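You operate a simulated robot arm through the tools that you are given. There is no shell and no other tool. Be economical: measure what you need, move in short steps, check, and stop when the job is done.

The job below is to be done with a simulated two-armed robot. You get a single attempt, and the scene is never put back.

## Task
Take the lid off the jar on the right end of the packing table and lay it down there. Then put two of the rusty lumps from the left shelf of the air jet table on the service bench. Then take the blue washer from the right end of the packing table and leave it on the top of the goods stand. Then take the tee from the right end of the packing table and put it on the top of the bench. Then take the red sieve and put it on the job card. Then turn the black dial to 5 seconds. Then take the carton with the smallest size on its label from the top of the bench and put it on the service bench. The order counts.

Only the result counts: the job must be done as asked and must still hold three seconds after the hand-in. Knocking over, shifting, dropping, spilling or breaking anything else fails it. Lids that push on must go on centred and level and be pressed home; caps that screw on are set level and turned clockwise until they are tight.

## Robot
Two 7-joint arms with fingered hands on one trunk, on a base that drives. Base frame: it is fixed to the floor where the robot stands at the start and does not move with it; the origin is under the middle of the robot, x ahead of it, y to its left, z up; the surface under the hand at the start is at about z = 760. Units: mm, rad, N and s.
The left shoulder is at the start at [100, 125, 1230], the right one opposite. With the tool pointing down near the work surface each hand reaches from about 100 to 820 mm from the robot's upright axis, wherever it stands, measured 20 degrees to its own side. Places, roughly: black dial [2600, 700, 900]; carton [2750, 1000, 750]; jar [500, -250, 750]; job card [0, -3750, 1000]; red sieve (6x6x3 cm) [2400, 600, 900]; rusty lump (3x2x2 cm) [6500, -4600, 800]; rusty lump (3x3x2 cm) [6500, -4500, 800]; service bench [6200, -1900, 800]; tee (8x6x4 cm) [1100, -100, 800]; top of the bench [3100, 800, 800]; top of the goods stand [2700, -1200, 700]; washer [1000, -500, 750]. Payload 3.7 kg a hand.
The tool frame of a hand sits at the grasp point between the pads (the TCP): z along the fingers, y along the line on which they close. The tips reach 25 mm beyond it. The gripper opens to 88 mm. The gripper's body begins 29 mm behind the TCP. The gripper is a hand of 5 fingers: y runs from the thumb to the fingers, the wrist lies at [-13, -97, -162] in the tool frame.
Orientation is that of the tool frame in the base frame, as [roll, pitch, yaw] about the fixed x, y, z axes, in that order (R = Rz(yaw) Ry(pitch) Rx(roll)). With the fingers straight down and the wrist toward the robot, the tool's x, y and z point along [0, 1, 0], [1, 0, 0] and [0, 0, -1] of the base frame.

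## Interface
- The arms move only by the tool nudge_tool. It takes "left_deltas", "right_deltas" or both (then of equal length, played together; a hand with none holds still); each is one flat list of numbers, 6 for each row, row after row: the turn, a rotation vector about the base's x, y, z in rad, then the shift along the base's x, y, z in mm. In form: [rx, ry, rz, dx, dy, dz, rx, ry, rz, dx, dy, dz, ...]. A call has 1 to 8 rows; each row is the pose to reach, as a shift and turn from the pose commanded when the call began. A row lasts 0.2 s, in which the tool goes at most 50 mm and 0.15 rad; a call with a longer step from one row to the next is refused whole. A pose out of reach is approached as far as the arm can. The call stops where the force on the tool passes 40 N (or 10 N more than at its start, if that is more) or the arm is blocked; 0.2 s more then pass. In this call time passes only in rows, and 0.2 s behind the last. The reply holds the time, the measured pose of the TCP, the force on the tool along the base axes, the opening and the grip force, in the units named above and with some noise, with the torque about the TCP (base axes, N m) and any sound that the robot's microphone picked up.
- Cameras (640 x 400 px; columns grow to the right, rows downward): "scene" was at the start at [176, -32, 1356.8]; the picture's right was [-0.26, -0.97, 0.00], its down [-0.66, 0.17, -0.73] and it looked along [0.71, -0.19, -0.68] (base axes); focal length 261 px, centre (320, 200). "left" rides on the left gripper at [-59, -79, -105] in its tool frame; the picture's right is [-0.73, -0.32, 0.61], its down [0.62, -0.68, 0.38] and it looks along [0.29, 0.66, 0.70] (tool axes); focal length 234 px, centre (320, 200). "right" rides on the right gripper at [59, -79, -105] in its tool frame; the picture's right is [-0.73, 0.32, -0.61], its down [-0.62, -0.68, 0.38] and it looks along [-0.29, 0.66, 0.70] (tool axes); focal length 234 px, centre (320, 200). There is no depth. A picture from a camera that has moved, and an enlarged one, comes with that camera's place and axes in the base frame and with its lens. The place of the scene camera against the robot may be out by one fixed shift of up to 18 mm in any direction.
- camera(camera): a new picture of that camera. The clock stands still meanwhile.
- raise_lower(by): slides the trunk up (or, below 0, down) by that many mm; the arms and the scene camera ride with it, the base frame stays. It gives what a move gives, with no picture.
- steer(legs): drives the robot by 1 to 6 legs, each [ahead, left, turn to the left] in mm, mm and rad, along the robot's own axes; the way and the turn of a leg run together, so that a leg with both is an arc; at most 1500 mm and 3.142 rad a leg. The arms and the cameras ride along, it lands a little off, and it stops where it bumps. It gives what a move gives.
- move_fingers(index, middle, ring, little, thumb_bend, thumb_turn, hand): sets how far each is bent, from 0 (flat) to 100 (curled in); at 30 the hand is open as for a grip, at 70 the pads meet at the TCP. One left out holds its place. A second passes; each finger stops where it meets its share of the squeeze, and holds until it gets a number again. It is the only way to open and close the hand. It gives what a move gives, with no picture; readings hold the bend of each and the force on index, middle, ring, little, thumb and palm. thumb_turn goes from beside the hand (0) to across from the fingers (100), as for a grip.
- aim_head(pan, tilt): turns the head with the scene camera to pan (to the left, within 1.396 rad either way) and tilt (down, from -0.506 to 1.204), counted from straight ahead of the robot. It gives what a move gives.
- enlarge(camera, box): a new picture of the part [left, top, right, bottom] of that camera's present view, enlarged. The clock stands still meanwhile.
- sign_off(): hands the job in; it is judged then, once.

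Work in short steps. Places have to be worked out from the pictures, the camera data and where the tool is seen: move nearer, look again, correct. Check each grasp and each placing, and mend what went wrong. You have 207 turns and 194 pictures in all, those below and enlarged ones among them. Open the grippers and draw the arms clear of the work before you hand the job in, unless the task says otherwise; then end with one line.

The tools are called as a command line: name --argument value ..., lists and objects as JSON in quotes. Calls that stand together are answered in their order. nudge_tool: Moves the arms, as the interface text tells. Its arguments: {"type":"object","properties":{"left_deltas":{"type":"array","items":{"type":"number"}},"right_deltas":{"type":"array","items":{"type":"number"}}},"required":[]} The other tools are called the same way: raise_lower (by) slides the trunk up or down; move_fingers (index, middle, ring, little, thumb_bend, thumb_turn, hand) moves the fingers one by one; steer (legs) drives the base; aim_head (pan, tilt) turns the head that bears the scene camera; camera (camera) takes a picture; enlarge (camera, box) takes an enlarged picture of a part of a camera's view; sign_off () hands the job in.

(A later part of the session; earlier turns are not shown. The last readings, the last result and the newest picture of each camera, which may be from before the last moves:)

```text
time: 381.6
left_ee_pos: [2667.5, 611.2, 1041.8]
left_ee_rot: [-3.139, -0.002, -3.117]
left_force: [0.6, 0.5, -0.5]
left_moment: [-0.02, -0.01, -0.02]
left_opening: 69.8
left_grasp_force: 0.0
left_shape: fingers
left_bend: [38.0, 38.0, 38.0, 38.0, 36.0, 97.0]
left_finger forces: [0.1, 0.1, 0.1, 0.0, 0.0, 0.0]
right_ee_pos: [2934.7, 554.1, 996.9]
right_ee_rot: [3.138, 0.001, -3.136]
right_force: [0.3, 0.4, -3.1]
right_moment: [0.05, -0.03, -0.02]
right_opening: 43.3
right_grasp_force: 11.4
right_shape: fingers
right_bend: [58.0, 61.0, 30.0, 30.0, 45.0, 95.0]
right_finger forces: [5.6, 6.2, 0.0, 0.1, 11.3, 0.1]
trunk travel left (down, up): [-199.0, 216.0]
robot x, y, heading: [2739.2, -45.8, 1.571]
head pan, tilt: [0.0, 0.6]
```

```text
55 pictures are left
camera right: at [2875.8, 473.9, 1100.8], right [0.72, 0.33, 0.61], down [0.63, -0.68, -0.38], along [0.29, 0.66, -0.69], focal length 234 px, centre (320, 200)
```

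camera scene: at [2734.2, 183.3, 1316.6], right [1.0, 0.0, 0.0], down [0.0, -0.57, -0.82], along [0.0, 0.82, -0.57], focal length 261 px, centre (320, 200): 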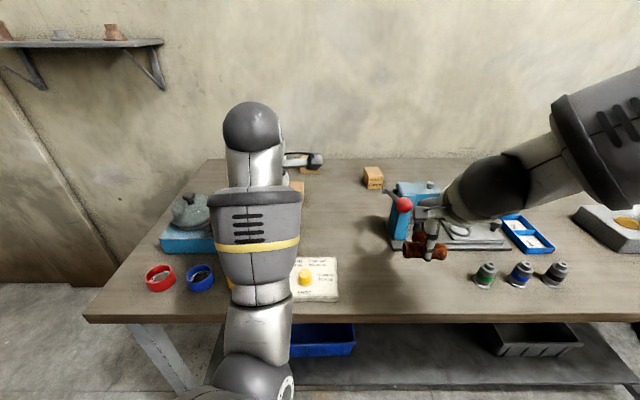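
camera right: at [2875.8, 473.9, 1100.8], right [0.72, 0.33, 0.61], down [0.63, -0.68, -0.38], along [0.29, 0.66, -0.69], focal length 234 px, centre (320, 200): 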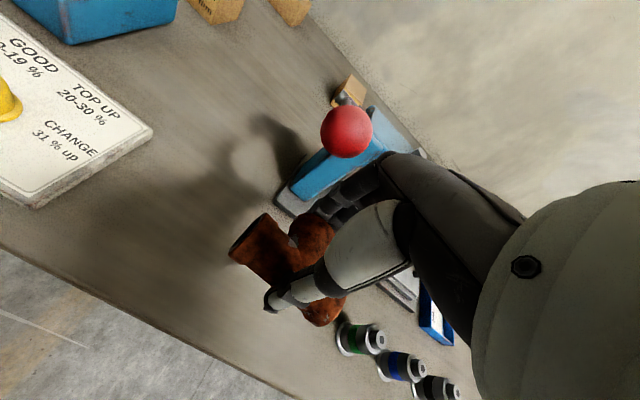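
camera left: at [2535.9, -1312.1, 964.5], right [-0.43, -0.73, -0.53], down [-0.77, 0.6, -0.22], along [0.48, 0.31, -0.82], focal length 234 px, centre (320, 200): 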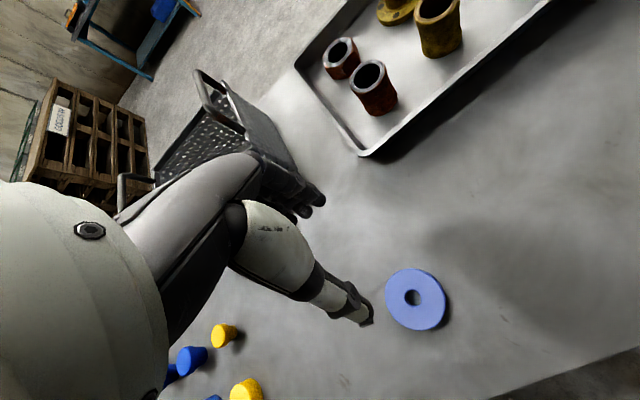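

A hand press with a lever ball stands close on the right; free space lies between the white card and the press near (2845, 600). Shift left 90 mm and lower there.

steer --legs '[[0, 90, 0]]'

nudge_tool --right_deltas '[0, 0, 0, 0, 15, -40, 0, 0, 0, 0, 30, -80, 0, 0, 0, 0, 40, -120]'

camera --camera "right"

```text
time: 382.8
left_ee_pos: [2612.1, 610.1, 1041.7]
left_ee_rot: [-3.138, -0.002, -3.122]
left_force: [0.0, -0.3, -0.2]
left_moment: [-0.02, 0.04, 0.0]
left_opening: 69.8
left_grasp_force: 0.0
left_shape: fingers
left_bend: [38.0, 38.0, 38.0, 38.0, 36.0, 97.0]
left_finger forces: [0.0, 0.1, 0.0, 0.0, 0.0, 0.1]
right_ee_pos: [2884.8, 546.2, 989.4]
right_ee_rot: [-3.119, 0.008, 3.122]
right_force: [1.9, -8.7, -7.5]
right_moment: [0.13, 0.13, -0.29]
right_opening: 43.1
right_grasp_force: 16.3
right_shape: fingers
right_bend: [59.0, 63.0, 34.0, 30.0, 44.0, 95.0]
right_finger forces: [5.7, 5.9, 9.8, 0.0, 11.1, 0.1]
trunk travel left (down, up): [-199.0, 216.0]
robot x, y, heading: [2682.2, -46.1, 1.562]
head pan, tilt: [0.0, 0.6]
stopped in leg 1: the force on the tool passed its limit at 46 N (the readings are from after the stop); the commanded pose is now the measured one
```

```text
time: 383.6
left_ee_pos: [2611.0, 607.3, 1047.2]
left_ee_rot: [3.138, -0.003, -3.119]
left_force: [-0.1, -0.9, 0.0]
left_moment: [0.0, 0.02, -0.02]
left_opening: 69.7
left_grasp_force: 0.1
left_shape: fingers
left_bend: [38.0, 38.0, 38.0, 38.0, 36.0, 97.0]
left_finger forces: [0.0, 0.0, 0.2, 0.1, 0.0, 0.1]
right_ee_pos: [2883.3, 588.2, 879.2]
right_ee_rot: [3.141, 0.004, 3.125]
right_force: [-0.3, -3.0, 24.5]
right_moment: [-0.52, 0.04, 0.03]
right_opening: 45.3
right_grasp_force: 15.9
right_shape: fingers
right_bend: [62.0, 64.0, 30.0, 30.0, 42.0, 95.0]
right_finger forces: [5.1, 6.1, 0.0, 0.0, 20.5, 0.0]
trunk travel left (down, up): [-199.0, 216.0]
robot x, y, heading: [2680.3, -43.4, 1.565]
head pan, tilt: [0.0, 0.6]
```

```text
54 pictures are left
camera right: at [2821.3, 510.1, 982.4], right [0.73, 0.31, 0.61], down [0.61, -0.69, -0.38], along [0.31, 0.65, -0.69], focal length 234 px, centre (320, 200)
```

right: 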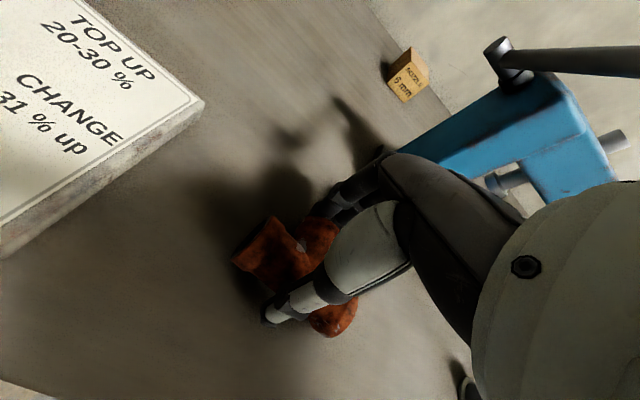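

The hand bumped the press lever while moving; the tee is now touching the bench top (≈842). Release it here, rise straight up slowly, and inspect.

move_fingers --hand "right" --index 32 --middle 32 --thumb_bend 30

camera --camera "right"

camera --camera "scene"

```text
time: 384.6
left_ee_pos: [2609.6, 607.9, 1043.7]
left_ee_rot: [3.141, -0.001, -3.122]
left_force: [-0.4, 0.1, -0.1]
left_moment: [-0.02, 0.02, -0.03]
left_opening: 69.8
left_grasp_force: 0.1
left_shape: fingers
left_bend: [38.0, 38.0, 38.0, 38.0, 36.0, 97.0]
left_finger forces: [0.1, 0.0, 0.0, 0.0, 0.0, 0.0]
right_ee_pos: [2882.3, 586.8, 876.2]
right_ee_rot: [-3.134, 0.007, 3.122]
right_force: [-4.6, -5.4, 31.7]
right_moment: [0.99, 0.05, 0.09]
right_opening: 55.6
right_grasp_force: 16.0
right_shape: fingers
right_bend: [75.0, 30.0, 30.0, 30.0, 30.0, 97.0]
right_finger forces: [14.9, 16.4, 0.0, 0.0, 0.1, 0.0]
trunk travel left (down, up): [-199.0, 216.0]
robot x, y, heading: [2681.8, -49.0, 1.566]
head pan, tilt: [0.0, 0.6]
```

```text
53 pictures are left
camera right: at [2820.8, 509.4, 979.3], right [0.73, 0.32, 0.61], down [0.61, -0.69, -0.37], along [0.31, 0.65, -0.7], focal length 234 px, centre (320, 200)
```

right: 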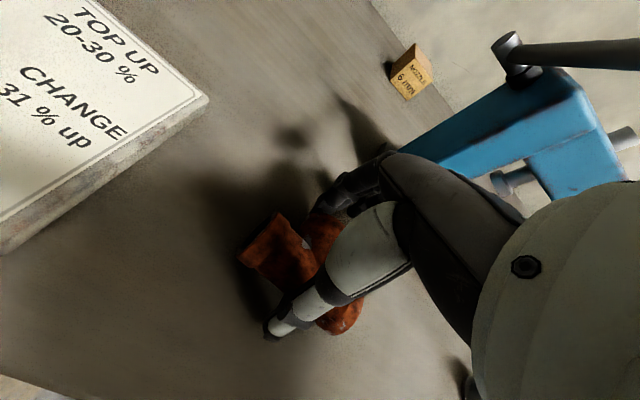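

```text
52 pictures are left
camera scene: at [2674.2, 178.4, 1317.6], right [1.0, -0.01, 0.0], down [0.0, -0.56, -0.83], along [0.01, 0.83, -0.56], focal length 261 px, centre (320, 200)
```

scene: 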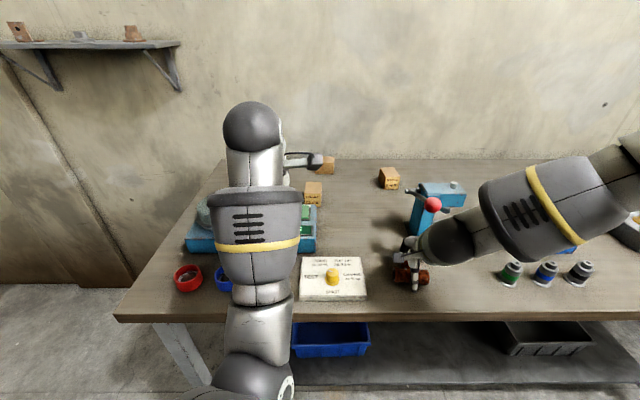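

The index finger seems caught at the branch bore. Relieve the downward load a little and recommand the index open.

nudge_tool --right_deltas '[0, 0, 0, 0, 0, 6]'

move_fingers --hand "right" --index 25 --middle 30 --thumb_bend 30

enlarge --camera "right" --box '[220, 150, 420, 340]'

```text
time: 385.0
left_ee_pos: [2611.3, 608.9, 1041.9]
left_ee_rot: [-3.138, -0.003, -3.119]
left_force: [-0.1, 0.3, -0.1]
left_moment: [-0.01, 0.01, 0.0]
left_opening: 69.7
left_grasp_force: 0.1
left_shape: fingers
left_bend: [38.0, 38.0, 38.0, 38.0, 36.0, 97.0]
left_finger forces: [0.1, 0.0, 0.0, 0.1, 0.1, 0.0]
right_ee_pos: [2884.5, 586.8, 876.1]
right_ee_rot: [-3.126, 0.009, 3.122]
right_force: [-2.9, -3.5, 16.7]
right_moment: [0.45, 0.15, 0.18]
right_opening: 58.5
right_grasp_force: 8.3
right_shape: fingers
right_bend: [74.0, 30.0, 30.0, 30.0, 30.0, 97.0]
right_finger forces: [11.6, 5.1, 0.0, 0.0, 0.1, 0.0]
trunk travel left (down, up): [-199.0, 216.0]
robot x, y, heading: [2680.7, -44.6, 1.559]
head pan, tilt: [0.0, 0.6]
```

```text
time: 386.0
left_ee_pos: [2611.8, 609.9, 1042.2]
left_ee_rot: [-3.139, -0.002, -3.121]
left_force: [0.0, -0.1, 0.2]
left_moment: [0.01, 0.02, -0.03]
left_opening: 69.8
left_grasp_force: 0.1
left_shape: fingers
left_bend: [38.0, 38.0, 38.0, 38.0, 36.0, 97.0]
left_finger forces: [0.1, 0.1, 0.1, 0.0, 0.0, 0.1]
right_ee_pos: [2884.2, 587.0, 876.7]
right_ee_rot: [-3.126, 0.009, 3.123]
right_force: [-1.1, -4.1, 11.9]
right_moment: [0.26, 0.09, 0.02]
right_opening: 65.1
right_grasp_force: 6.1
right_shape: fingers
right_bend: [35.0, 30.0, 30.0, 30.0, 30.0, 97.0]
right_finger forces: [11.9, 0.0, 0.0, 0.0, 0.0, 0.0]
trunk travel left (down, up): [-199.0, 216.0]
robot x, y, heading: [2678.9, -47.0, 1.565]
head pan, tilt: [0.0, 0.6]
```

```text
2.11 times, centred on (320, 245) of right
camera zoom: at [2822.5, 510.0, 981.7], right [0.73, 0.32, 0.61], down [0.61, -0.7, -0.37], along [0.31, 0.64, -0.7], focal length 493 px, centre (320, 105)
```

zoom: 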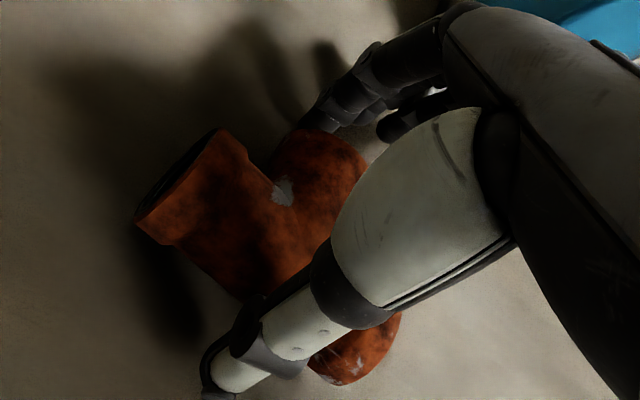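

Index is nearly free. Open all fingers a bit wider and rise in small steps while watching.

nudge_tool --right_deltas '[0, 0, 0, 0, 3, 4, 0, 0, 0, 0, 3, 10]'

move_fingers --hand "right" --index 20 --middle 20 --ring 20 --little 20 --thumb_bend 24

enlarge --camera "right" --box '[220, 150, 420, 340]'

```text
time: 386.6
left_ee_pos: [2610.5, 611.7, 1042.0]
left_ee_rot: [-3.136, -0.001, -3.121]
left_force: [0.3, -0.2, 0.0]
left_moment: [-0.01, -0.01, 0.01]
left_opening: 69.9
left_grasp_force: 0.0
left_shape: fingers
left_bend: [38.0, 38.0, 38.0, 38.0, 36.0, 97.0]
left_finger forces: [0.0, 0.1, 0.0, 0.0, 0.0, 0.1]
right_ee_pos: [2884.9, 590.6, 885.9]
right_ee_rot: [-3.125, 0.009, 3.121]
right_force: [0.1, 0.3, -0.8]
right_moment: [-0.03, 0.01, -0.01]
right_opening: 91.2
right_grasp_force: 0.1
right_shape: fingers
right_bend: [25.0, 30.0, 30.0, 30.0, 30.0, 97.0]
right_finger forces: [0.1, 0.1, 0.0, 0.1, 0.0, 0.0]
trunk travel left (down, up): [-199.0, 216.0]
robot x, y, heading: [2679.7, -46.0, 1.564]
head pan, tilt: [0.0, 0.6]
```

```text
time: 387.6
left_ee_pos: [2611.0, 612.1, 1041.1]
left_ee_rot: [-3.138, -0.002, -3.121]
left_force: [0.5, 0.3, -0.6]
left_moment: [0.01, 0.01, -0.02]
left_opening: 69.6
left_grasp_force: 0.0
left_shape: fingers
left_bend: [38.0, 38.0, 38.0, 38.0, 36.0, 97.0]
left_finger forces: [0.0, 0.0, 0.0, 0.0, 0.0, 0.0]
right_ee_pos: [2883.3, 590.4, 887.3]
right_ee_rot: [-3.126, 0.007, 3.122]
right_force: [0.3, 0.5, -0.3]
right_moment: [0.02, 0.03, -0.02]
right_opening: 100.5
right_grasp_force: 0.1
right_shape: fingers
right_bend: [20.0, 20.0, 20.0, 20.0, 24.0, 97.0]
right_finger forces: [0.0, 0.0, 0.0, 0.0, 0.0, 0.0]
trunk travel left (down, up): [-199.0, 216.0]
robot x, y, heading: [2680.9, -46.2, 1.564]
head pan, tilt: [0.0, 0.6]
```

```text
2.11 times, centred on (320, 245) of right
camera zoom: at [2822.7, 514.5, 991.5], right [0.73, 0.32, 0.61], down [0.61, -0.7, -0.37], along [0.31, 0.64, -0.7], focal length 493 px, centre (320, 105)
```

zoom: 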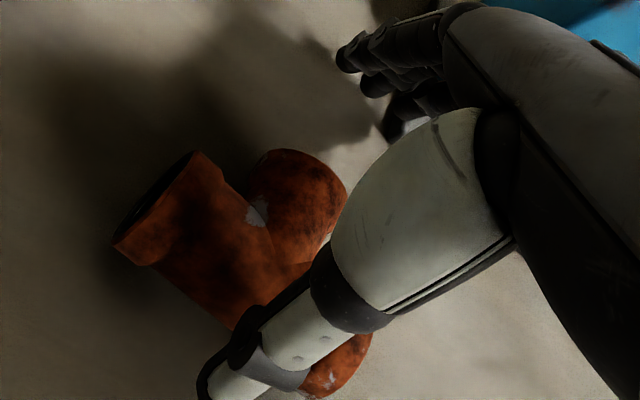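

The tee is free, lying flat. The lever ball is near (2907, 623, 997), so I rise only 35 mm, retreat toward the robot, then go up.

nudge_tool --right_deltas '[0, 0, 0, -5, 0, 12, 0, 0, 0, -10, 0, 24, 0, 0, 0, -14, -4, 36, 0, 0, 0, -18, -40, 45, 0, 0, 0, -20, -85, 60, 0, 0, 0, -20, -110, 100, 0, 0, 0, -20, -120, 145]'

camera --camera "right"

camera --camera "scene"

```text
time: 389.2
left_ee_pos: [2610.5, 609.6, 1042.7]
left_ee_rot: [-3.139, -0.002, -3.121]
left_force: [1.1, 0.0, 0.1]
left_moment: [0.0, -0.01, 0.01]
left_opening: 69.5
left_grasp_force: 0.1
left_shape: fingers
left_bend: [38.0, 38.0, 38.0, 38.0, 36.0, 97.0]
left_finger forces: [0.1, 0.0, 0.0, 0.0, 0.0, 0.0]
right_ee_pos: [2862.6, 471.3, 1033.0]
right_ee_rot: [-3.126, 0.007, 3.123]
right_force: [-0.1, 0.0, 0.2]
right_moment: [0.0, -0.03, 0.03]
right_opening: 100.7
right_grasp_force: 0.0
right_shape: fingers
right_bend: [20.0, 20.0, 20.0, 20.0, 24.0, 97.0]
right_finger forces: [0.0, 0.0, 0.1, 0.1, 0.0, 0.1]
trunk travel left (down, up): [-199.0, 216.0]
robot x, y, heading: [2683.5, -46.5, 1.563]
head pan, tilt: [0.0, 0.6]
```

```text
49 pictures are left
camera right: at [2801.9, 393.8, 1137.0], right [0.73, 0.32, 0.61], down [0.61, -0.7, -0.37], along [0.31, 0.64, -0.7], focal length 234 px, centre (320, 200)
```

right: 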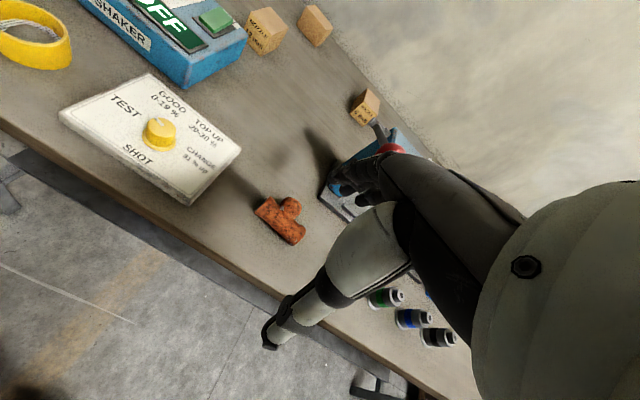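

```text
48 pictures are left
camera scene: at [2675.5, 181.1, 1317.0], right [1.0, -0.01, 0.0], down [0.0, -0.56, -0.83], along [0.01, 0.83, -0.56], focal length 261 px, centre (320, 200)
```

scene: 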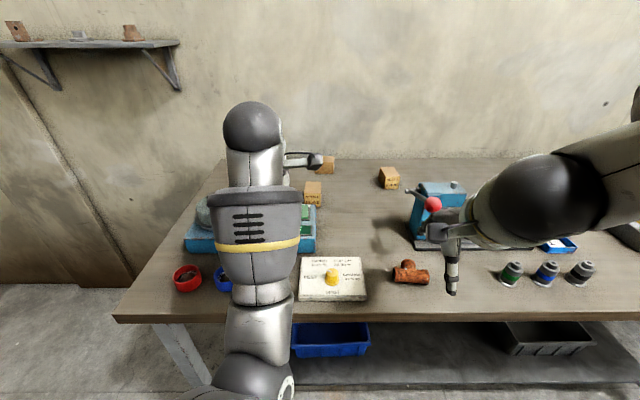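

The tee lies on the bench. Next the red sieve at about (2389, 563): raise and pull back the left hand, then shift the base left.

nudge_tool --left_deltas '[0, 0, 0, 0, -20, 20, 0, 0, 0, 0, -40, 40, 0, 0, 0, 0, -60, 55]'

steer --legs '[[0, 150, 0.006]]'

move_fingers --hand "left" --index 30 --middle 30 --ring 30 --little 30 --thumb_bend 30

camera --camera "left"

```text
time: 390.0
left_ee_pos: [2610.5, 583.3, 1069.3]
left_ee_rot: [-3.138, -0.004, -3.12]
left_force: [-0.6, 0.2, 0.7]
left_moment: [0.02, -0.03, 0.0]
left_opening: 69.6
left_grasp_force: 0.0
left_shape: fingers
left_bend: [38.0, 38.0, 38.0, 38.0, 36.0, 97.0]
left_finger forces: [0.1, 0.0, 0.1, 0.0, 0.1, 0.0]
left hand out of reach, approached as far as the arm can: row 2, 3
right_ee_pos: [2863.7, 472.1, 1031.6]
right_ee_rot: [-3.127, 0.007, 3.122]
right_force: [0.4, 0.8, -0.3]
right_moment: [-0.01, 0.04, 0.01]
right_opening: 100.6
right_grasp_force: 0.1
right_shape: fingers
right_bend: [20.0, 20.0, 20.0, 20.0, 24.0, 97.0]
right_finger forces: [0.0, 0.1, 0.1, 0.1, 0.0, 0.1]
trunk travel left (down, up): [-199.0, 216.0]
robot x, y, heading: [2680.4, -48.0, 1.563]
head pan, tilt: [0.0, 0.6]
```

```text
time: 392.0
left_ee_pos: [2457.8, 584.8, 1068.8]
left_ee_rot: [-3.138, -0.001, -3.114]
left_force: [0.1, -0.4, -0.2]
left_moment: [0.0, 0.02, -0.01]
left_opening: 69.5
left_grasp_force: 0.0
left_shape: fingers
left_bend: [38.0, 38.0, 38.0, 38.0, 36.0, 97.0]
left_finger forces: [0.1, 0.0, 0.0, 0.0, 0.1, 0.0]
right_ee_pos: [2711.9, 474.1, 1031.5]
right_ee_rot: [-3.126, 0.007, 3.129]
right_force: [-0.2, 0.3, 0.0]
right_moment: [0.03, 0.03, 0.01]
right_opening: 100.6
right_grasp_force: 0.1
right_shape: fingers
right_bend: [20.0, 20.0, 20.0, 20.0, 24.0, 97.0]
right_finger forces: [0.0, 0.1, 0.1, 0.0, 0.1, 0.0]
trunk travel left (down, up): [-199.0, 216.0]
robot x, y, heading: [2530.5, -45.5, 1.568]
head pan, tilt: [0.0, 0.6]
```

```text
time: 393.0
left_ee_pos: [2457.9, 583.7, 1069.1]
left_ee_rot: [-3.138, -0.002, -3.114]
left_force: [0.3, 0.1, -0.5]
left_moment: [0.04, 0.02, 0.0]
left_opening: 84.5
left_grasp_force: 0.1
left_shape: fingers
left_bend: [30.0, 30.0, 30.0, 30.0, 30.0, 97.0]
left_finger forces: [0.1, 0.1, 0.1, 0.0, 0.1, 0.1]
right_ee_pos: [2711.7, 474.1, 1032.0]
right_ee_rot: [-3.125, 0.007, 3.13]
right_force: [0.6, -0.5, -0.3]
right_moment: [0.01, 0.0, 0.0]
right_opening: 100.8
right_grasp_force: 0.0
right_shape: fingers
right_bend: [20.0, 20.0, 20.0, 20.0, 24.0, 97.0]
right_finger forces: [0.0, 0.0, 0.0, 0.1, 0.0, 0.0]
trunk travel left (down, up): [-199.0, 216.0]
robot x, y, heading: [2530.7, -48.1, 1.569]
head pan, tilt: [0.0, 0.6]
```

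```text
47 pictures are left
camera left: at [2518.7, 507.0, 1174.4], right [0.73, -0.31, -0.61], down [-0.61, -0.7, -0.38], along [-0.31, 0.65, -0.7], focal length 234 px, centre (320, 200)
```

left: 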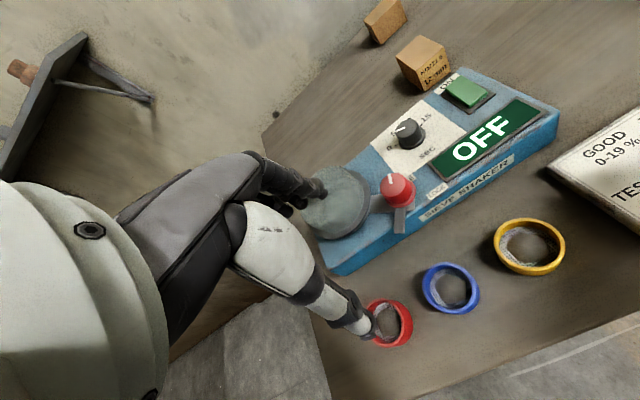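

Red sieve centre ≈(2400, 560). Move above it and descend partway.

nudge_tool --left_deltas '[0, 0, 0, -20, -8, -25, 0, 0, 0, -42, -16, -50, 0, 0, 0, -64, -24, -75, 0, 0, 0, -64, -24, -115, 0, 0, 0, -64, -24, -145]'

camera --camera "left"

```text
time: 394.2
left_ee_pos: [2394.6, 559.5, 923.0]
left_ee_rot: [-3.138, -0.002, -3.115]
left_force: [0.1, 0.1, 0.9]
left_moment: [0.04, 0.02, 0.01]
left_opening: 84.6
left_grasp_force: 0.1
left_shape: fingers
left_bend: [30.0, 30.0, 30.0, 30.0, 30.0, 97.0]
left_finger forces: [0.0, 0.0, 0.1, 0.1, 0.0, 0.0]
right_ee_pos: [2710.9, 474.9, 1031.8]
right_ee_rot: [-3.126, 0.007, 3.129]
right_force: [0.5, -0.1, 0.2]
right_moment: [0.01, 0.01, 0.02]
right_opening: 100.8
right_grasp_force: 0.1
right_shape: fingers
right_bend: [20.0, 20.0, 20.0, 20.0, 24.0, 97.0]
right_finger forces: [0.1, 0.1, 0.0, 0.1, 0.0, 0.0]
trunk travel left (down, up): [-199.0, 216.0]
robot x, y, heading: [2529.3, -48.1, 1.57]
head pan, tilt: [0.0, 0.6]
```

```text
46 pictures are left
camera left: at [2454.3, 483.2, 1029.0], right [0.73, -0.31, -0.61], down [-0.61, -0.7, -0.38], along [-0.31, 0.65, -0.7], focal length 234 px, centre (320, 200)
```

left: 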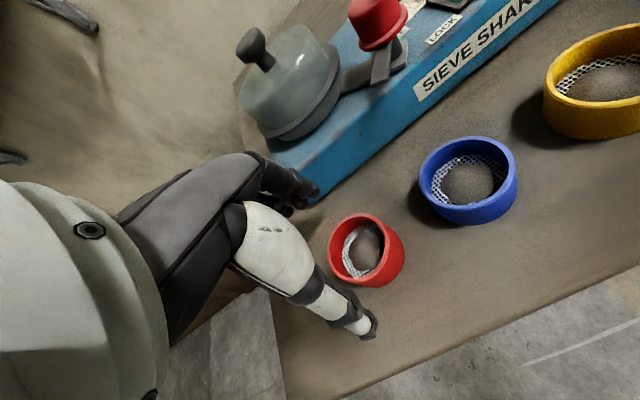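

Sieve centre (2399, 564). Lower around it.

nudge_tool --left_deltas '[0, 0, 0, -1, 4, -20, 0, 0, 0, -1, 4, -36, 0, 0, 0, -1, 4, -44]'

move_fingers --hand "left" --index 42 --middle 42 --ring 30 --little 30 --thumb_bend 42

camera --camera "left"

```text
time: 395.0
left_ee_pos: [2393.6, 563.9, 880.1]
left_ee_rot: [-3.137, -0.002, -3.115]
left_force: [-0.1, -0.5, -0.8]
left_moment: [0.0, 0.02, 0.02]
left_opening: 84.7
left_grasp_force: 0.1
left_shape: fingers
left_bend: [30.0, 30.0, 30.0, 30.0, 30.0, 97.0]
left_finger forces: [0.0, 0.0, 0.0, 0.1, 0.0, 0.1]
right_ee_pos: [2712.1, 474.4, 1031.0]
right_ee_rot: [-3.126, 0.007, 3.131]
right_force: [-0.5, -0.5, -0.7]
right_moment: [0.01, 0.0, -0.03]
right_opening: 100.9
right_grasp_force: 0.1
right_shape: fingers
right_bend: [20.0, 20.0, 20.0, 20.0, 24.0, 97.0]
right_finger forces: [0.0, 0.1, 0.0, 0.0, 0.0, 0.0]
trunk travel left (down, up): [-199.0, 216.0]
robot x, y, heading: [2531.1, -46.3, 1.573]
head pan, tilt: [0.0, 0.6]
```

```text
time: 396.0
left_ee_pos: [2393.6, 563.7, 879.4]
left_ee_rot: [-3.138, -0.002, -3.115]
left_force: [0.4, -0.2, -0.7]
left_moment: [-0.02, 0.04, 0.0]
left_opening: 59.8
left_grasp_force: 0.0
left_shape: fingers
left_bend: [42.0, 42.0, 30.0, 30.0, 42.0, 97.0]
left_finger forces: [0.1, 0.1, 0.1, 0.0, 0.0, 0.1]
right_ee_pos: [2712.1, 474.8, 1031.1]
right_ee_rot: [-3.126, 0.007, 3.131]
right_force: [-0.5, 0.4, -0.5]
right_moment: [-0.02, 0.02, 0.0]
right_opening: 100.8
right_grasp_force: 0.0
right_shape: fingers
right_bend: [20.0, 20.0, 20.0, 20.0, 24.0, 97.0]
right_finger forces: [0.0, 0.0, 0.1, 0.1, 0.0, 0.0]
trunk travel left (down, up): [-199.0, 216.0]
robot x, y, heading: [2533.1, -45.5, 1.563]
head pan, tilt: [0.0, 0.6]
```

```text
45 pictures are left
camera left: at [2453.8, 487.1, 985.8], right [0.73, -0.31, -0.61], down [-0.61, -0.7, -0.38], along [-0.31, 0.65, -0.7], focal length 234 px, centre (320, 200)
```

left: 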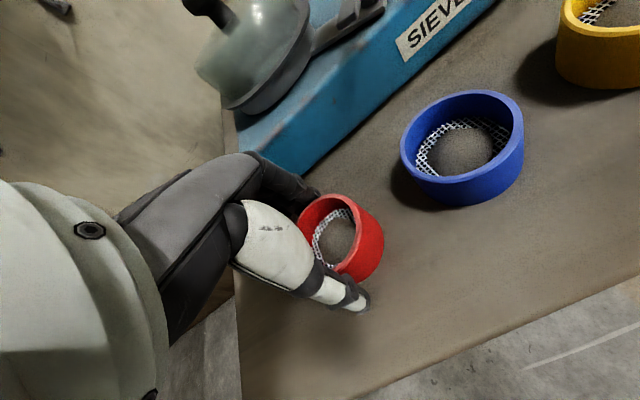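

Sieve is centred. Close in stages.

move_fingers --hand "left" --index 48 --middle 48 --thumb_bend 48

move_fingers --hand "left" --index 54 --middle 54 --thumb_bend 54

enlarge --camera "left" --box '[240, 140, 440, 320]'

```text
time: 397.0
left_ee_pos: [2393.1, 564.4, 879.9]
left_ee_rot: [-3.137, -0.002, -3.115]
left_force: [0.5, -1.0, 0.4]
left_moment: [-0.04, -0.01, 0.01]
left_opening: 49.4
left_grasp_force: 1.2
left_shape: fingers
left_bend: [47.0, 48.0, 30.0, 30.0, 47.0, 97.0]
left_finger forces: [1.0, 0.1, 0.1, 0.0, 1.0, 0.1]
right_ee_pos: [2711.1, 474.3, 1030.7]
right_ee_rot: [-3.126, 0.007, 3.129]
right_force: [1.0, -1.1, -0.3]
right_moment: [0.0, 0.01, 0.05]
right_opening: 100.6
right_grasp_force: 0.1
right_shape: fingers
right_bend: [20.0, 20.0, 20.0, 20.0, 24.0, 97.0]
right_finger forces: [0.1, 0.1, 0.1, 0.0, 0.0, 0.0]
trunk travel left (down, up): [-199.0, 216.0]
robot x, y, heading: [2537.4, -41.9, 1.572]
head pan, tilt: [0.0, 0.6]
```

```text
time: 398.0
left_ee_pos: [2392.9, 563.8, 880.0]
left_ee_rot: [-3.139, -0.002, -3.116]
left_force: [-0.1, 0.0, 0.1]
left_moment: [0.0, 0.01, 0.01]
left_opening: 46.2
left_grasp_force: 4.5
left_shape: fingers
left_bend: [48.0, 53.0, 30.0, 30.0, 49.0, 97.0]
left_finger forces: [4.3, 0.7, 0.0, 0.0, 4.6, 0.0]
right_ee_pos: [2711.1, 474.2, 1031.5]
right_ee_rot: [-3.127, 0.007, 3.13]
right_force: [0.9, -0.4, 0.6]
right_moment: [-0.01, -0.01, -0.01]
right_opening: 100.7
right_grasp_force: 0.0
right_shape: fingers
right_bend: [20.0, 20.0, 20.0, 20.0, 24.0, 97.0]
right_finger forces: [0.0, 0.1, 0.0, 0.0, 0.1, 0.0]
trunk travel left (down, up): [-199.0, 216.0]
robot x, y, heading: [2533.4, -46.8, 1.573]
head pan, tilt: [0.0, 0.6]
```

```text
2.22 times, centred on (340, 230) of left
camera zoom: at [2453.8, 487.1, 985.8], right [0.73, -0.31, -0.61], down [-0.61, -0.7, -0.38], along [-0.31, 0.65, -0.7], focal length 520 px, centre (276, 133)
```

zoom: 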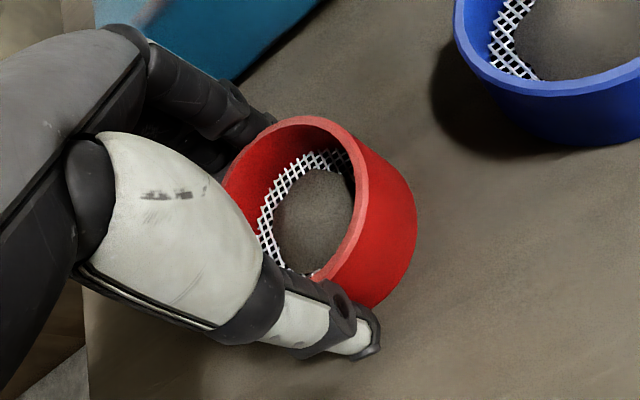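

Good opposition. Tighten, then lift straight up.

move_fingers --hand "left" --index 59 --middle 63 --thumb_bend 59

nudge_tool --left_deltas '[0, 0, 0, 0, 0, 20, 0, 0, 0, 0, -5, 60, 0, 0, 0, 0, -10, 105, 0, 0, 0, 10, -15, 150]'

camera --camera "left"

```text
time: 399.0
left_ee_pos: [2393.2, 564.6, 879.7]
left_ee_rot: [-3.139, 0.0, -3.115]
left_force: [0.1, 0.3, 1.0]
left_moment: [0.03, -0.01, 0.02]
left_opening: 44.6
left_grasp_force: 9.8
left_shape: fingers
left_bend: [50.0, 57.0, 30.0, 30.0, 49.0, 97.0]
left_finger forces: [6.3, 3.8, 0.0, 0.0, 9.2, 0.0]
right_ee_pos: [2711.5, 475.0, 1031.5]
right_ee_rot: [-3.125, 0.007, 3.13]
right_force: [0.4, 0.4, -0.2]
right_moment: [0.03, 0.0, 0.02]
right_opening: 100.6
right_grasp_force: 0.0
right_shape: fingers
right_bend: [20.0, 20.0, 20.0, 20.0, 24.0, 97.0]
right_finger forces: [0.0, 0.0, 0.0, 0.0, 0.1, 0.0]
trunk travel left (down, up): [-199.0, 216.0]
robot x, y, heading: [2530.2, -46.7, 1.57]
head pan, tilt: [0.0, 0.6]
```

```text
time: 400.0
left_ee_pos: [2405.0, 546.6, 1030.8]
left_ee_rot: [-3.138, -0.004, -3.115]
left_force: [-0.8, 0.0, -1.8]
left_moment: [-0.03, 0.04, 0.03]
left_opening: 44.5
left_grasp_force: 9.1
left_shape: fingers
left_bend: [50.0, 58.0, 30.0, 30.0, 49.0, 96.0]
left_finger forces: [5.9, 3.3, 0.0, 0.0, 9.2, 0.0]
right_ee_pos: [2713.0, 473.1, 1031.7]
right_ee_rot: [-3.127, 0.006, 3.129]
right_force: [0.9, 0.3, 0.8]
right_moment: [0.03, -0.01, 0.0]
right_opening: 100.6
right_grasp_force: 0.1
right_shape: fingers
right_bend: [20.0, 20.0, 20.0, 20.0, 24.0, 97.0]
right_finger forces: [0.0, 0.0, 0.0, 0.0, 0.0, 0.0]
trunk travel left (down, up): [-199.0, 216.0]
robot x, y, heading: [2534.2, -48.9, 1.57]
head pan, tilt: [0.0, 0.6]
```

```text
43 pictures are left
camera left: at [2465.3, 470.7, 1136.5], right [0.73, -0.31, -0.61], down [-0.61, -0.7, -0.38], along [-0.31, 0.65, -0.7], focal length 234 px, centre (320, 200)
```

left: 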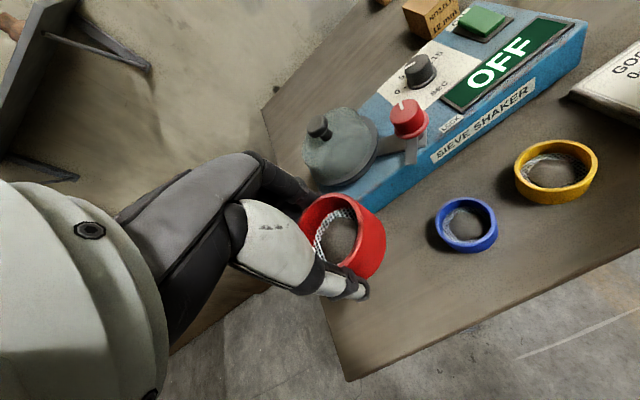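

Sieve is held. Next drive toward the job card at (0, -3750): back out, turn to face −x, go down the aisle, and look.

steer --legs '[[-200, 530, 0], [0, 0, 1.569], [170, 1500, 0]]'

aim_head --pan 0.6 --tilt 0.3

camera --camera "scene"

```text
refused: leg 3 is longer than a leg can be; nothing moved
```

```text
time: 401.0
left_ee_pos: [2401.9, 549.1, 1030.1]
left_ee_rot: [-3.138, -0.002, -3.113]
left_force: [0.2, 0.0, -0.3]
left_moment: [-0.02, 0.01, 0.02]
left_opening: 44.9
left_grasp_force: 9.5
left_shape: fingers
left_bend: [50.0, 58.0, 30.0, 30.0, 49.0, 96.0]
left_finger forces: [5.9, 3.4, 0.0, 0.0, 9.1, 0.0]
right_ee_pos: [2711.3, 473.1, 1031.2]
right_ee_rot: [-3.127, 0.007, 3.129]
right_force: [-0.2, 1.0, 0.6]
right_moment: [0.03, 0.03, -0.03]
right_opening: 100.7
right_grasp_force: 0.0
right_shape: fingers
right_bend: [20.0, 20.0, 20.0, 20.0, 24.0, 97.0]
right_finger forces: [0.1, 0.0, 0.1, 0.1, 0.1, 0.0]
trunk travel left (down, up): [-199.0, 216.0]
robot x, y, heading: [2537.0, -45.7, 1.567]
head pan, tilt: [0.6, 0.3]
```

```text
42 pictures are left
camera scene: at [2472.3, 171.9, 1344.0], right [0.83, 0.56, 0.0], down [0.17, -0.24, -0.96], along [-0.54, 0.79, -0.3], focal length 261 px, centre (320, 200)
```

scene: 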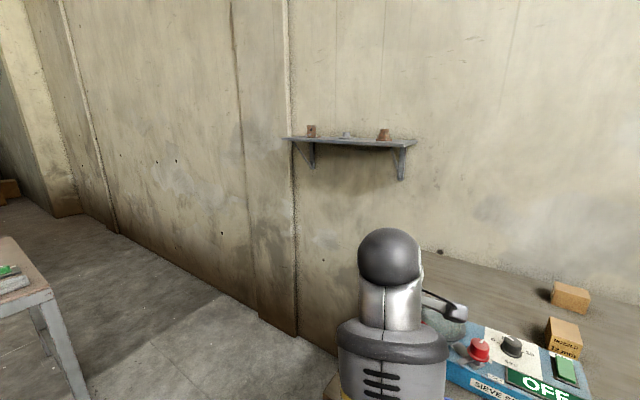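

Leg was a little too long; repeat with shorter legs.

steer --legs '[[-200, 530, 0], [0, 0, 1.569], [170, 1000, 0], [0, 600, 0]]'

camera --camera "scene"

```text
time: 421.5
left_ee_pos: [1252.4, -1664.1, 1029.8]
left_ee_rot: [-3.138, -0.005, -1.523]
left_force: [0.5, -0.1, -0.8]
left_moment: [-0.05, -0.01, 0.0]
left_opening: 44.1
left_grasp_force: 8.8
left_shape: fingers
left_bend: [51.0, 58.0, 30.0, 30.0, 50.0, 96.0]
left_finger forces: [5.5, 3.2, 0.0, 0.1, 8.4, 0.0]
right_ee_pos: [1322.0, -1353.4, 1030.5]
right_ee_rot: [-3.126, 0.007, -1.563]
right_force: [0.4, 0.3, 0.3]
right_moment: [-0.03, 0.01, -0.04]
right_opening: 100.8
right_grasp_force: 0.0
right_shape: fingers
right_bend: [20.0, 20.0, 20.0, 20.0, 24.0, 97.0]
right_finger forces: [0.0, 0.1, 0.0, 0.0, 0.1, 0.0]
trunk travel left (down, up): [-199.0, 216.0]
robot x, y, heading: [1841.0, -1526.9, -3.13]
head pan, tilt: [0.6, 0.3]
stopped in leg 4: the robot was blocked; the commanded pose is now the measured one
```

```text
41 pictures are left
camera scene: at [1610.5, -1590.4, 1344.1], right [-0.58, 0.82, 0.0], down [0.24, 0.17, -0.96], along [-0.78, -0.55, -0.3], focal length 261 px, centre (320, 200)
```

scene: 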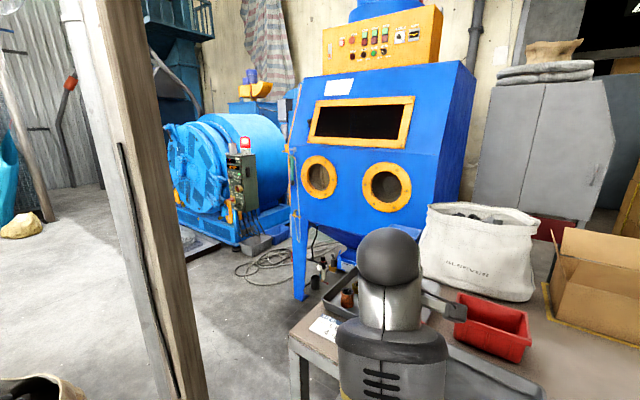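

Something blocks to the left (a post and sacks). Zoom at where the job card should be and look at the left obstacles.

enlarge --camera "scene" --box '[140, 70, 380, 270]'

aim_head --pan 1.3 --tilt 0.6

camera --camera "scene"

```text
2.00 times, centred on (260, 170) of scene
camera zoom: at [1610.5, -1590.4, 1344.1], right [-0.58, 0.82, 0.0], down [0.24, 0.17, -0.96], along [-0.78, -0.55, -0.3], focal length 522 px, centre (440, 260)
```

zoom: 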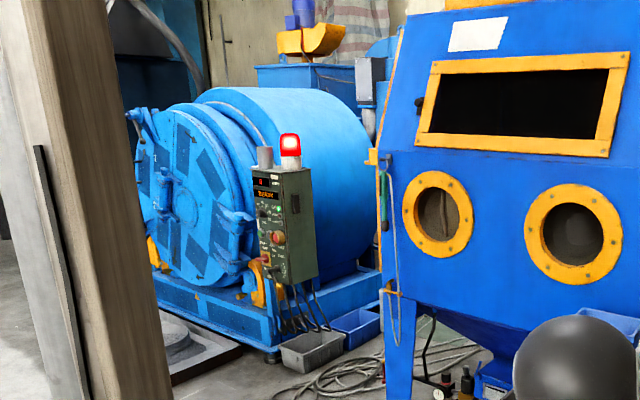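

```text
time: 422.6
left_ee_pos: [1252.9, -1666.0, 1029.0]
left_ee_rot: [-3.138, -0.003, -1.525]
left_force: [-0.4, 0.1, -1.0]
left_moment: [-0.01, 0.01, 0.02]
left_opening: 44.3
left_grasp_force: 8.4
left_shape: fingers
left_bend: [51.0, 58.0, 30.0, 30.0, 50.0, 96.0]
left_finger forces: [5.5, 3.4, 0.2, 0.0, 8.4, 0.0]
right_ee_pos: [1321.4, -1354.7, 1031.7]
right_ee_rot: [-3.127, 0.007, -1.564]
right_force: [0.0, -1.3, -0.3]
right_moment: [-0.01, 0.04, 0.02]
right_opening: 100.4
right_grasp_force: 0.0
right_shape: fingers
right_bend: [20.0, 20.0, 20.0, 20.0, 24.0, 97.0]
right_finger forces: [0.0, 0.0, 0.0, 0.0, 0.0, 0.0]
trunk travel left (down, up): [-199.0, 216.0]
robot x, y, heading: [1846.6, -1523.6, -3.124]
head pan, tilt: [1.3, 0.6]
```

```text
39 pictures are left
camera scene: at [1664.7, -1623.5, 1316.6], right [-0.97, 0.25, 0.0], down [0.14, 0.55, -0.83], along [-0.21, -0.8, -0.56], focal length 261 px, centre (320, 200)
```

scene: 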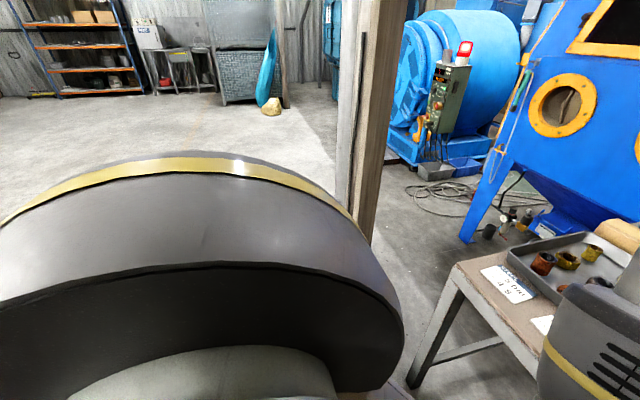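

The control box of the blue tumbler stands at ≈(67, -3725), i.e. where the job card should be. A post stands at about (1500, -1950). I back up the aisle, turn to face −y and look for a way through.

steer --legs '[[-110, -480, 0], [0, 0, 1.553]]'

aim_head --pan 0 --tilt 0.35

camera --camera "scene"

```text
time: 431.0
left_ee_pos: [2067.3, -1642.3, 1029.3]
left_ee_rot: [-3.14, -0.003, 0.011]
left_force: [0.0, -0.2, -1.5]
left_moment: [-0.01, 0.02, 0.02]
left_opening: 43.8
left_grasp_force: 8.2
left_shape: fingers
left_bend: [51.0, 58.0, 30.0, 30.0, 50.0, 96.0]
left_finger forces: [5.1, 3.4, 0.0, 0.1, 8.0, 0.0]
right_ee_pos: [1758.0, -1561.0, 1031.3]
right_ee_rot: [-3.127, 0.007, -0.029]
right_force: [-0.5, -0.6, 0.6]
right_moment: [0.0, 0.02, 0.0]
right_opening: 100.7
right_grasp_force: 0.0
right_shape: fingers
right_bend: [20.0, 20.0, 20.0, 20.0, 24.0, 97.0]
right_finger forces: [0.0, 0.0, 0.0, 0.0, 0.0, 0.1]
trunk travel left (down, up): [-199.0, 216.0]
robot x, y, heading: [1945.1, -1043.6, -1.595]
head pan, tilt: [1.3, 0.6]
```

```text
time: 432.5
left_ee_pos: [2067.4, -1642.9, 1028.5]
left_ee_rot: [-3.136, -0.004, 0.011]
left_force: [0.4, 0.1, -1.0]
left_moment: [0.02, 0.0, 0.0]
left_opening: 43.8
left_grasp_force: 8.1
left_shape: fingers
left_bend: [51.0, 58.0, 30.0, 30.0, 50.0, 96.0]
left_finger forces: [5.2, 3.3, 0.0, 0.0, 7.9, 0.0]
right_ee_pos: [1758.6, -1561.4, 1031.7]
right_ee_rot: [-3.127, 0.008, -0.029]
right_force: [-0.5, 0.0, 0.4]
right_moment: [0.0, 0.0, 0.0]
right_opening: 101.1
right_grasp_force: 0.0
right_shape: fingers
right_bend: [20.0, 20.0, 20.0, 20.0, 24.0, 97.0]
right_finger forces: [0.0, 0.1, 0.0, 0.0, 0.0, 0.0]
trunk travel left (down, up): [-199.0, 216.0]
robot x, y, heading: [1945.7, -1042.7, -1.597]
head pan, tilt: [0.0, 0.351]
```

```text
38 pictures are left
camera scene: at [1936.7, -1300.3, 1339.4], right [-1.0, 0.02, 0.0], down [0.01, 0.34, -0.94], along [-0.02, -0.94, -0.34], focal length 261 px, centre (320, 200)
```

scene: 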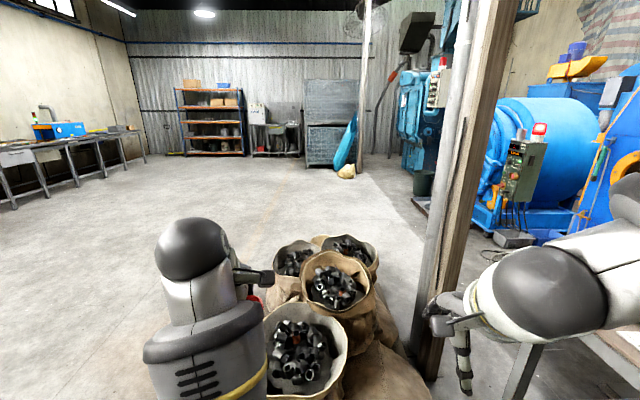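

Sacks and post block this way; the open floor beyond is reached around the goods stand. Drive back up the aisle, around the stand, and down the open side.

steer --legs '[[-970, 0, 0.026], [0, 1500, 0], [1500, 0, 0], [1500, 0, 0], [600, 0, 0]]'

aim_head --pan -1.2 --tilt 0.25

camera --camera "scene"

```text
time: 455.4
left_ee_pos: [3587.5, -1803.5, 1026.1]
left_ee_rot: [-3.133, -0.003, 0.023]
left_force: [-0.2, -0.6, -1.9]
left_moment: [-0.02, 0.0, 0.01]
left_opening: 43.6
left_grasp_force: 9.1
left_shape: fingers
left_bend: [51.0, 58.0, 30.0, 30.0, 50.0, 96.0]
left_finger forces: [5.3, 3.3, 0.0, 0.1, 8.0, 0.0]
right_ee_pos: [3277.9, -1725.3, 1028.7]
right_ee_rot: [-3.124, 0.007, -0.018]
right_force: [0.5, 0.1, 0.0]
right_moment: [-0.01, -0.02, 0.01]
right_opening: 100.9
right_grasp_force: 0.2
right_shape: fingers
right_bend: [20.0, 20.0, 20.0, 20.0, 24.0, 97.0]
right_finger forces: [0.0, 0.1, 0.0, 0.1, 0.0, 0.0]
trunk travel left (down, up): [-199.0, 216.0]
robot x, y, heading: [3460.5, -1205.5, -1.579]
head pan, tilt: [0.0, 0.351]
stopped in leg 3: the robot was blocked; the commanded pose is now the measured one
```

```text
time: 456.8
left_ee_pos: [3586.3, -1799.3, 1029.6]
left_ee_rot: [-3.137, -0.004, 0.023]
left_force: [0.0, 0.2, -1.5]
left_moment: [0.0, 0.0, -0.02]
left_opening: 43.5
left_grasp_force: 8.1
left_shape: fingers
left_bend: [51.0, 58.0, 30.0, 30.0, 50.0, 96.0]
left_finger forces: [5.2, 3.3, 0.1, 0.0, 8.0, 0.0]
right_ee_pos: [3277.6, -1721.7, 1031.9]
right_ee_rot: [-3.126, 0.007, -0.018]
right_force: [0.5, 0.5, 0.4]
right_moment: [0.05, -0.01, 0.0]
right_opening: 100.6
right_grasp_force: 0.1
right_shape: fingers
right_bend: [20.0, 20.0, 20.0, 20.0, 24.0, 97.0]
right_finger forces: [0.0, 0.1, 0.0, 0.0, 0.0, 0.1]
trunk travel left (down, up): [-199.0, 216.0]
robot x, y, heading: [3460.3, -1202.0, -1.583]
head pan, tilt: [-1.201, 0.25]
```

```text
37 pictures are left
camera scene: at [3366.1, -1399.1, 1348.8], right [-0.35, 0.94, 0.0], down [0.23, 0.09, -0.97], along [-0.91, -0.34, -0.25], focal length 261 px, centre (320, 200)
```

scene: 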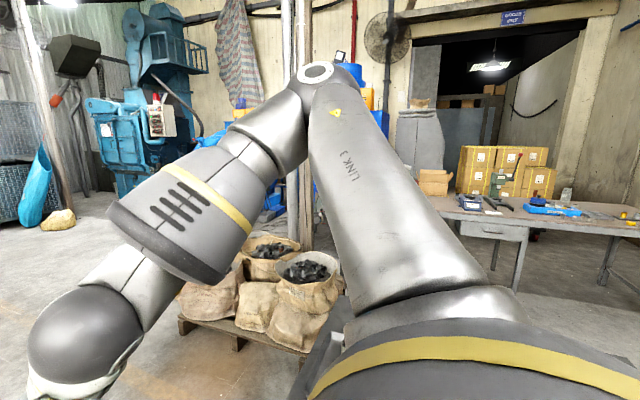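

Blocked again; look down in front to see the obstacle.

aim_head --pan -0.3 --tilt 1.0

camera --camera "scene"

```text
time: 458.0
left_ee_pos: [3586.5, -1799.4, 1030.7]
left_ee_rot: [-3.138, -0.003, 0.023]
left_force: [-0.3, -0.7, -1.0]
left_moment: [0.01, 0.01, -0.01]
left_opening: 43.6
left_grasp_force: 8.5
left_shape: fingers
left_bend: [51.0, 58.0, 30.0, 30.0, 50.0, 96.0]
left_finger forces: [5.2, 3.2, 0.2, 0.0, 8.1, 0.0]
right_ee_pos: [3278.6, -1722.1, 1032.2]
right_ee_rot: [-3.128, 0.008, -0.018]
right_force: [-0.3, -0.5, -0.2]
right_moment: [0.04, -0.02, -0.02]
right_opening: 100.5
right_grasp_force: 0.0
right_shape: fingers
right_bend: [20.0, 20.0, 20.0, 20.0, 24.0, 97.0]
right_finger forces: [0.1, 0.0, 0.0, 0.1, 0.0, 0.0]
trunk travel left (down, up): [-199.0, 216.0]
robot x, y, heading: [3460.4, -1206.2, -1.578]
head pan, tilt: [-0.3, 1.0]
```

```text
36 pictures are left
camera scene: at [3422.0, -1434.5, 1291.7], right [-0.91, 0.42, 0.0], down [0.33, 0.71, -0.62], along [-0.26, -0.56, -0.79], focal length 261 px, centre (320, 200)
```

scene: 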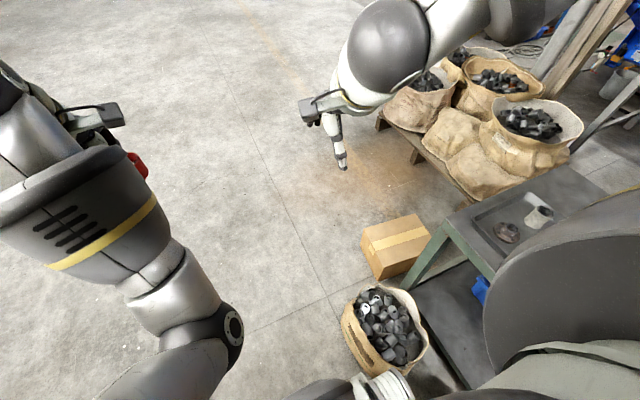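

A sack of fittings next to the stand touched the base. Back off a little, pass further left, go down to y≈-3700, and turn toward the tumbler.

steer --legs '[[-60, 0, 0.008], [0, 400, 0], [1300, 0, 0], [1250, 0, 0], [0, 0, -1.57], [1500, 0, 0]]'

aim_head --pan 0 --tilt 0.3

camera --camera "scene"

```text
time: 485.6
left_ee_pos: [1727.6, -3764.3, 1029.5]
left_ee_rot: [-3.138, -0.004, -1.572]
left_force: [-0.6, -0.4, -1.6]
left_moment: [0.02, -0.02, -0.06]
left_opening: 42.9
left_grasp_force: 8.1
left_shape: fingers
left_bend: [51.0, 59.0, 30.0, 30.0, 50.0, 96.0]
left_finger forces: [4.9, 3.1, 0.0, 0.0, 7.5, 0.0]
right_ee_pos: [1810.8, -3457.0, 1031.1]
right_ee_rot: [-3.128, 0.008, -1.614]
right_force: [0.7, 0.0, -0.2]
right_moment: [0.03, 0.0, 0.03]
right_opening: 100.9
right_grasp_force: 0.1
right_shape: fingers
right_bend: [20.0, 20.0, 20.0, 20.0, 24.0, 97.0]
right_finger forces: [0.0, 0.1, 0.0, 0.0, 0.0, 0.1]
trunk travel left (down, up): [-199.0, 216.0]
robot x, y, heading: [2328.0, -3647.6, 3.105]
head pan, tilt: [-0.3, 1.0]
```

```text
time: 486.6
left_ee_pos: [1726.0, -3764.4, 1028.6]
left_ee_rot: [-3.138, -0.002, -1.573]
left_force: [0.2, -0.2, -1.5]
left_moment: [0.0, 0.0, 0.02]
left_opening: 43.0
left_grasp_force: 8.0
left_shape: fingers
left_bend: [51.0, 59.0, 30.0, 30.0, 50.0, 96.0]
left_finger forces: [4.8, 3.1, 0.0, 0.0, 7.5, 0.0]
right_ee_pos: [1812.6, -3456.8, 1032.1]
right_ee_rot: [-3.128, 0.009, -1.612]
right_force: [0.1, -1.2, 0.4]
right_moment: [0.02, 0.0, 0.03]
right_opening: 100.7
right_grasp_force: 0.0
right_shape: fingers
right_bend: [20.0, 20.0, 20.0, 20.0, 24.0, 97.0]
right_finger forces: [0.1, 0.1, 0.0, 0.1, 0.0, 0.1]
trunk travel left (down, up): [-199.0, 216.0]
robot x, y, heading: [2328.0, -3653.4, 3.108]
head pan, tilt: [0.0, 0.3]
```

```text
35 pictures are left
camera scene: at [2073.9, -3654.6, 1344.0], right [0.03, 1.0, 0.0], down [0.3, -0.01, -0.95], along [-0.95, 0.03, -0.3], focal length 261 px, centre (320, 200)
```

scene: 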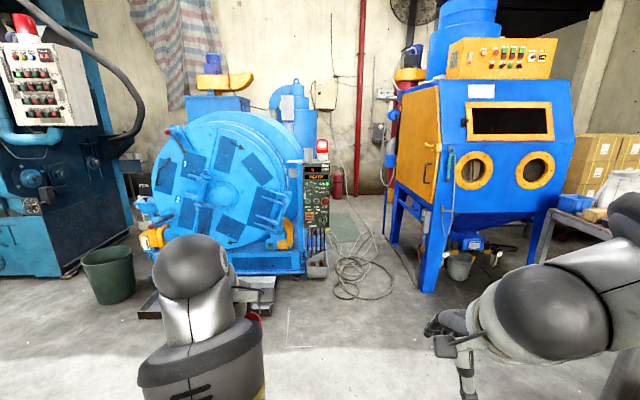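

The tumbler and its control box are ahead. Zoom in to find the job card.

enlarge --camera "scene" --box '[250, 120, 390, 280]'

```text
2.50 times, centred on (320, 200) of scene
camera zoom: at [2073.9, -3654.6, 1344.0], right [0.03, 1.0, 0.0], down [0.3, -0.01, -0.95], along [-0.95, 0.03, -0.3], focal length 653 px, centre (320, 200)
```

zoom: 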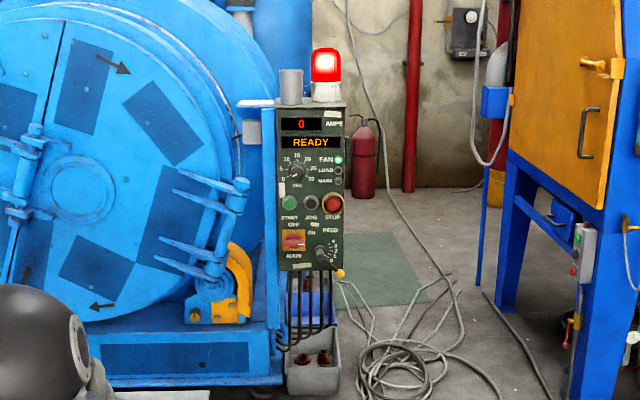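

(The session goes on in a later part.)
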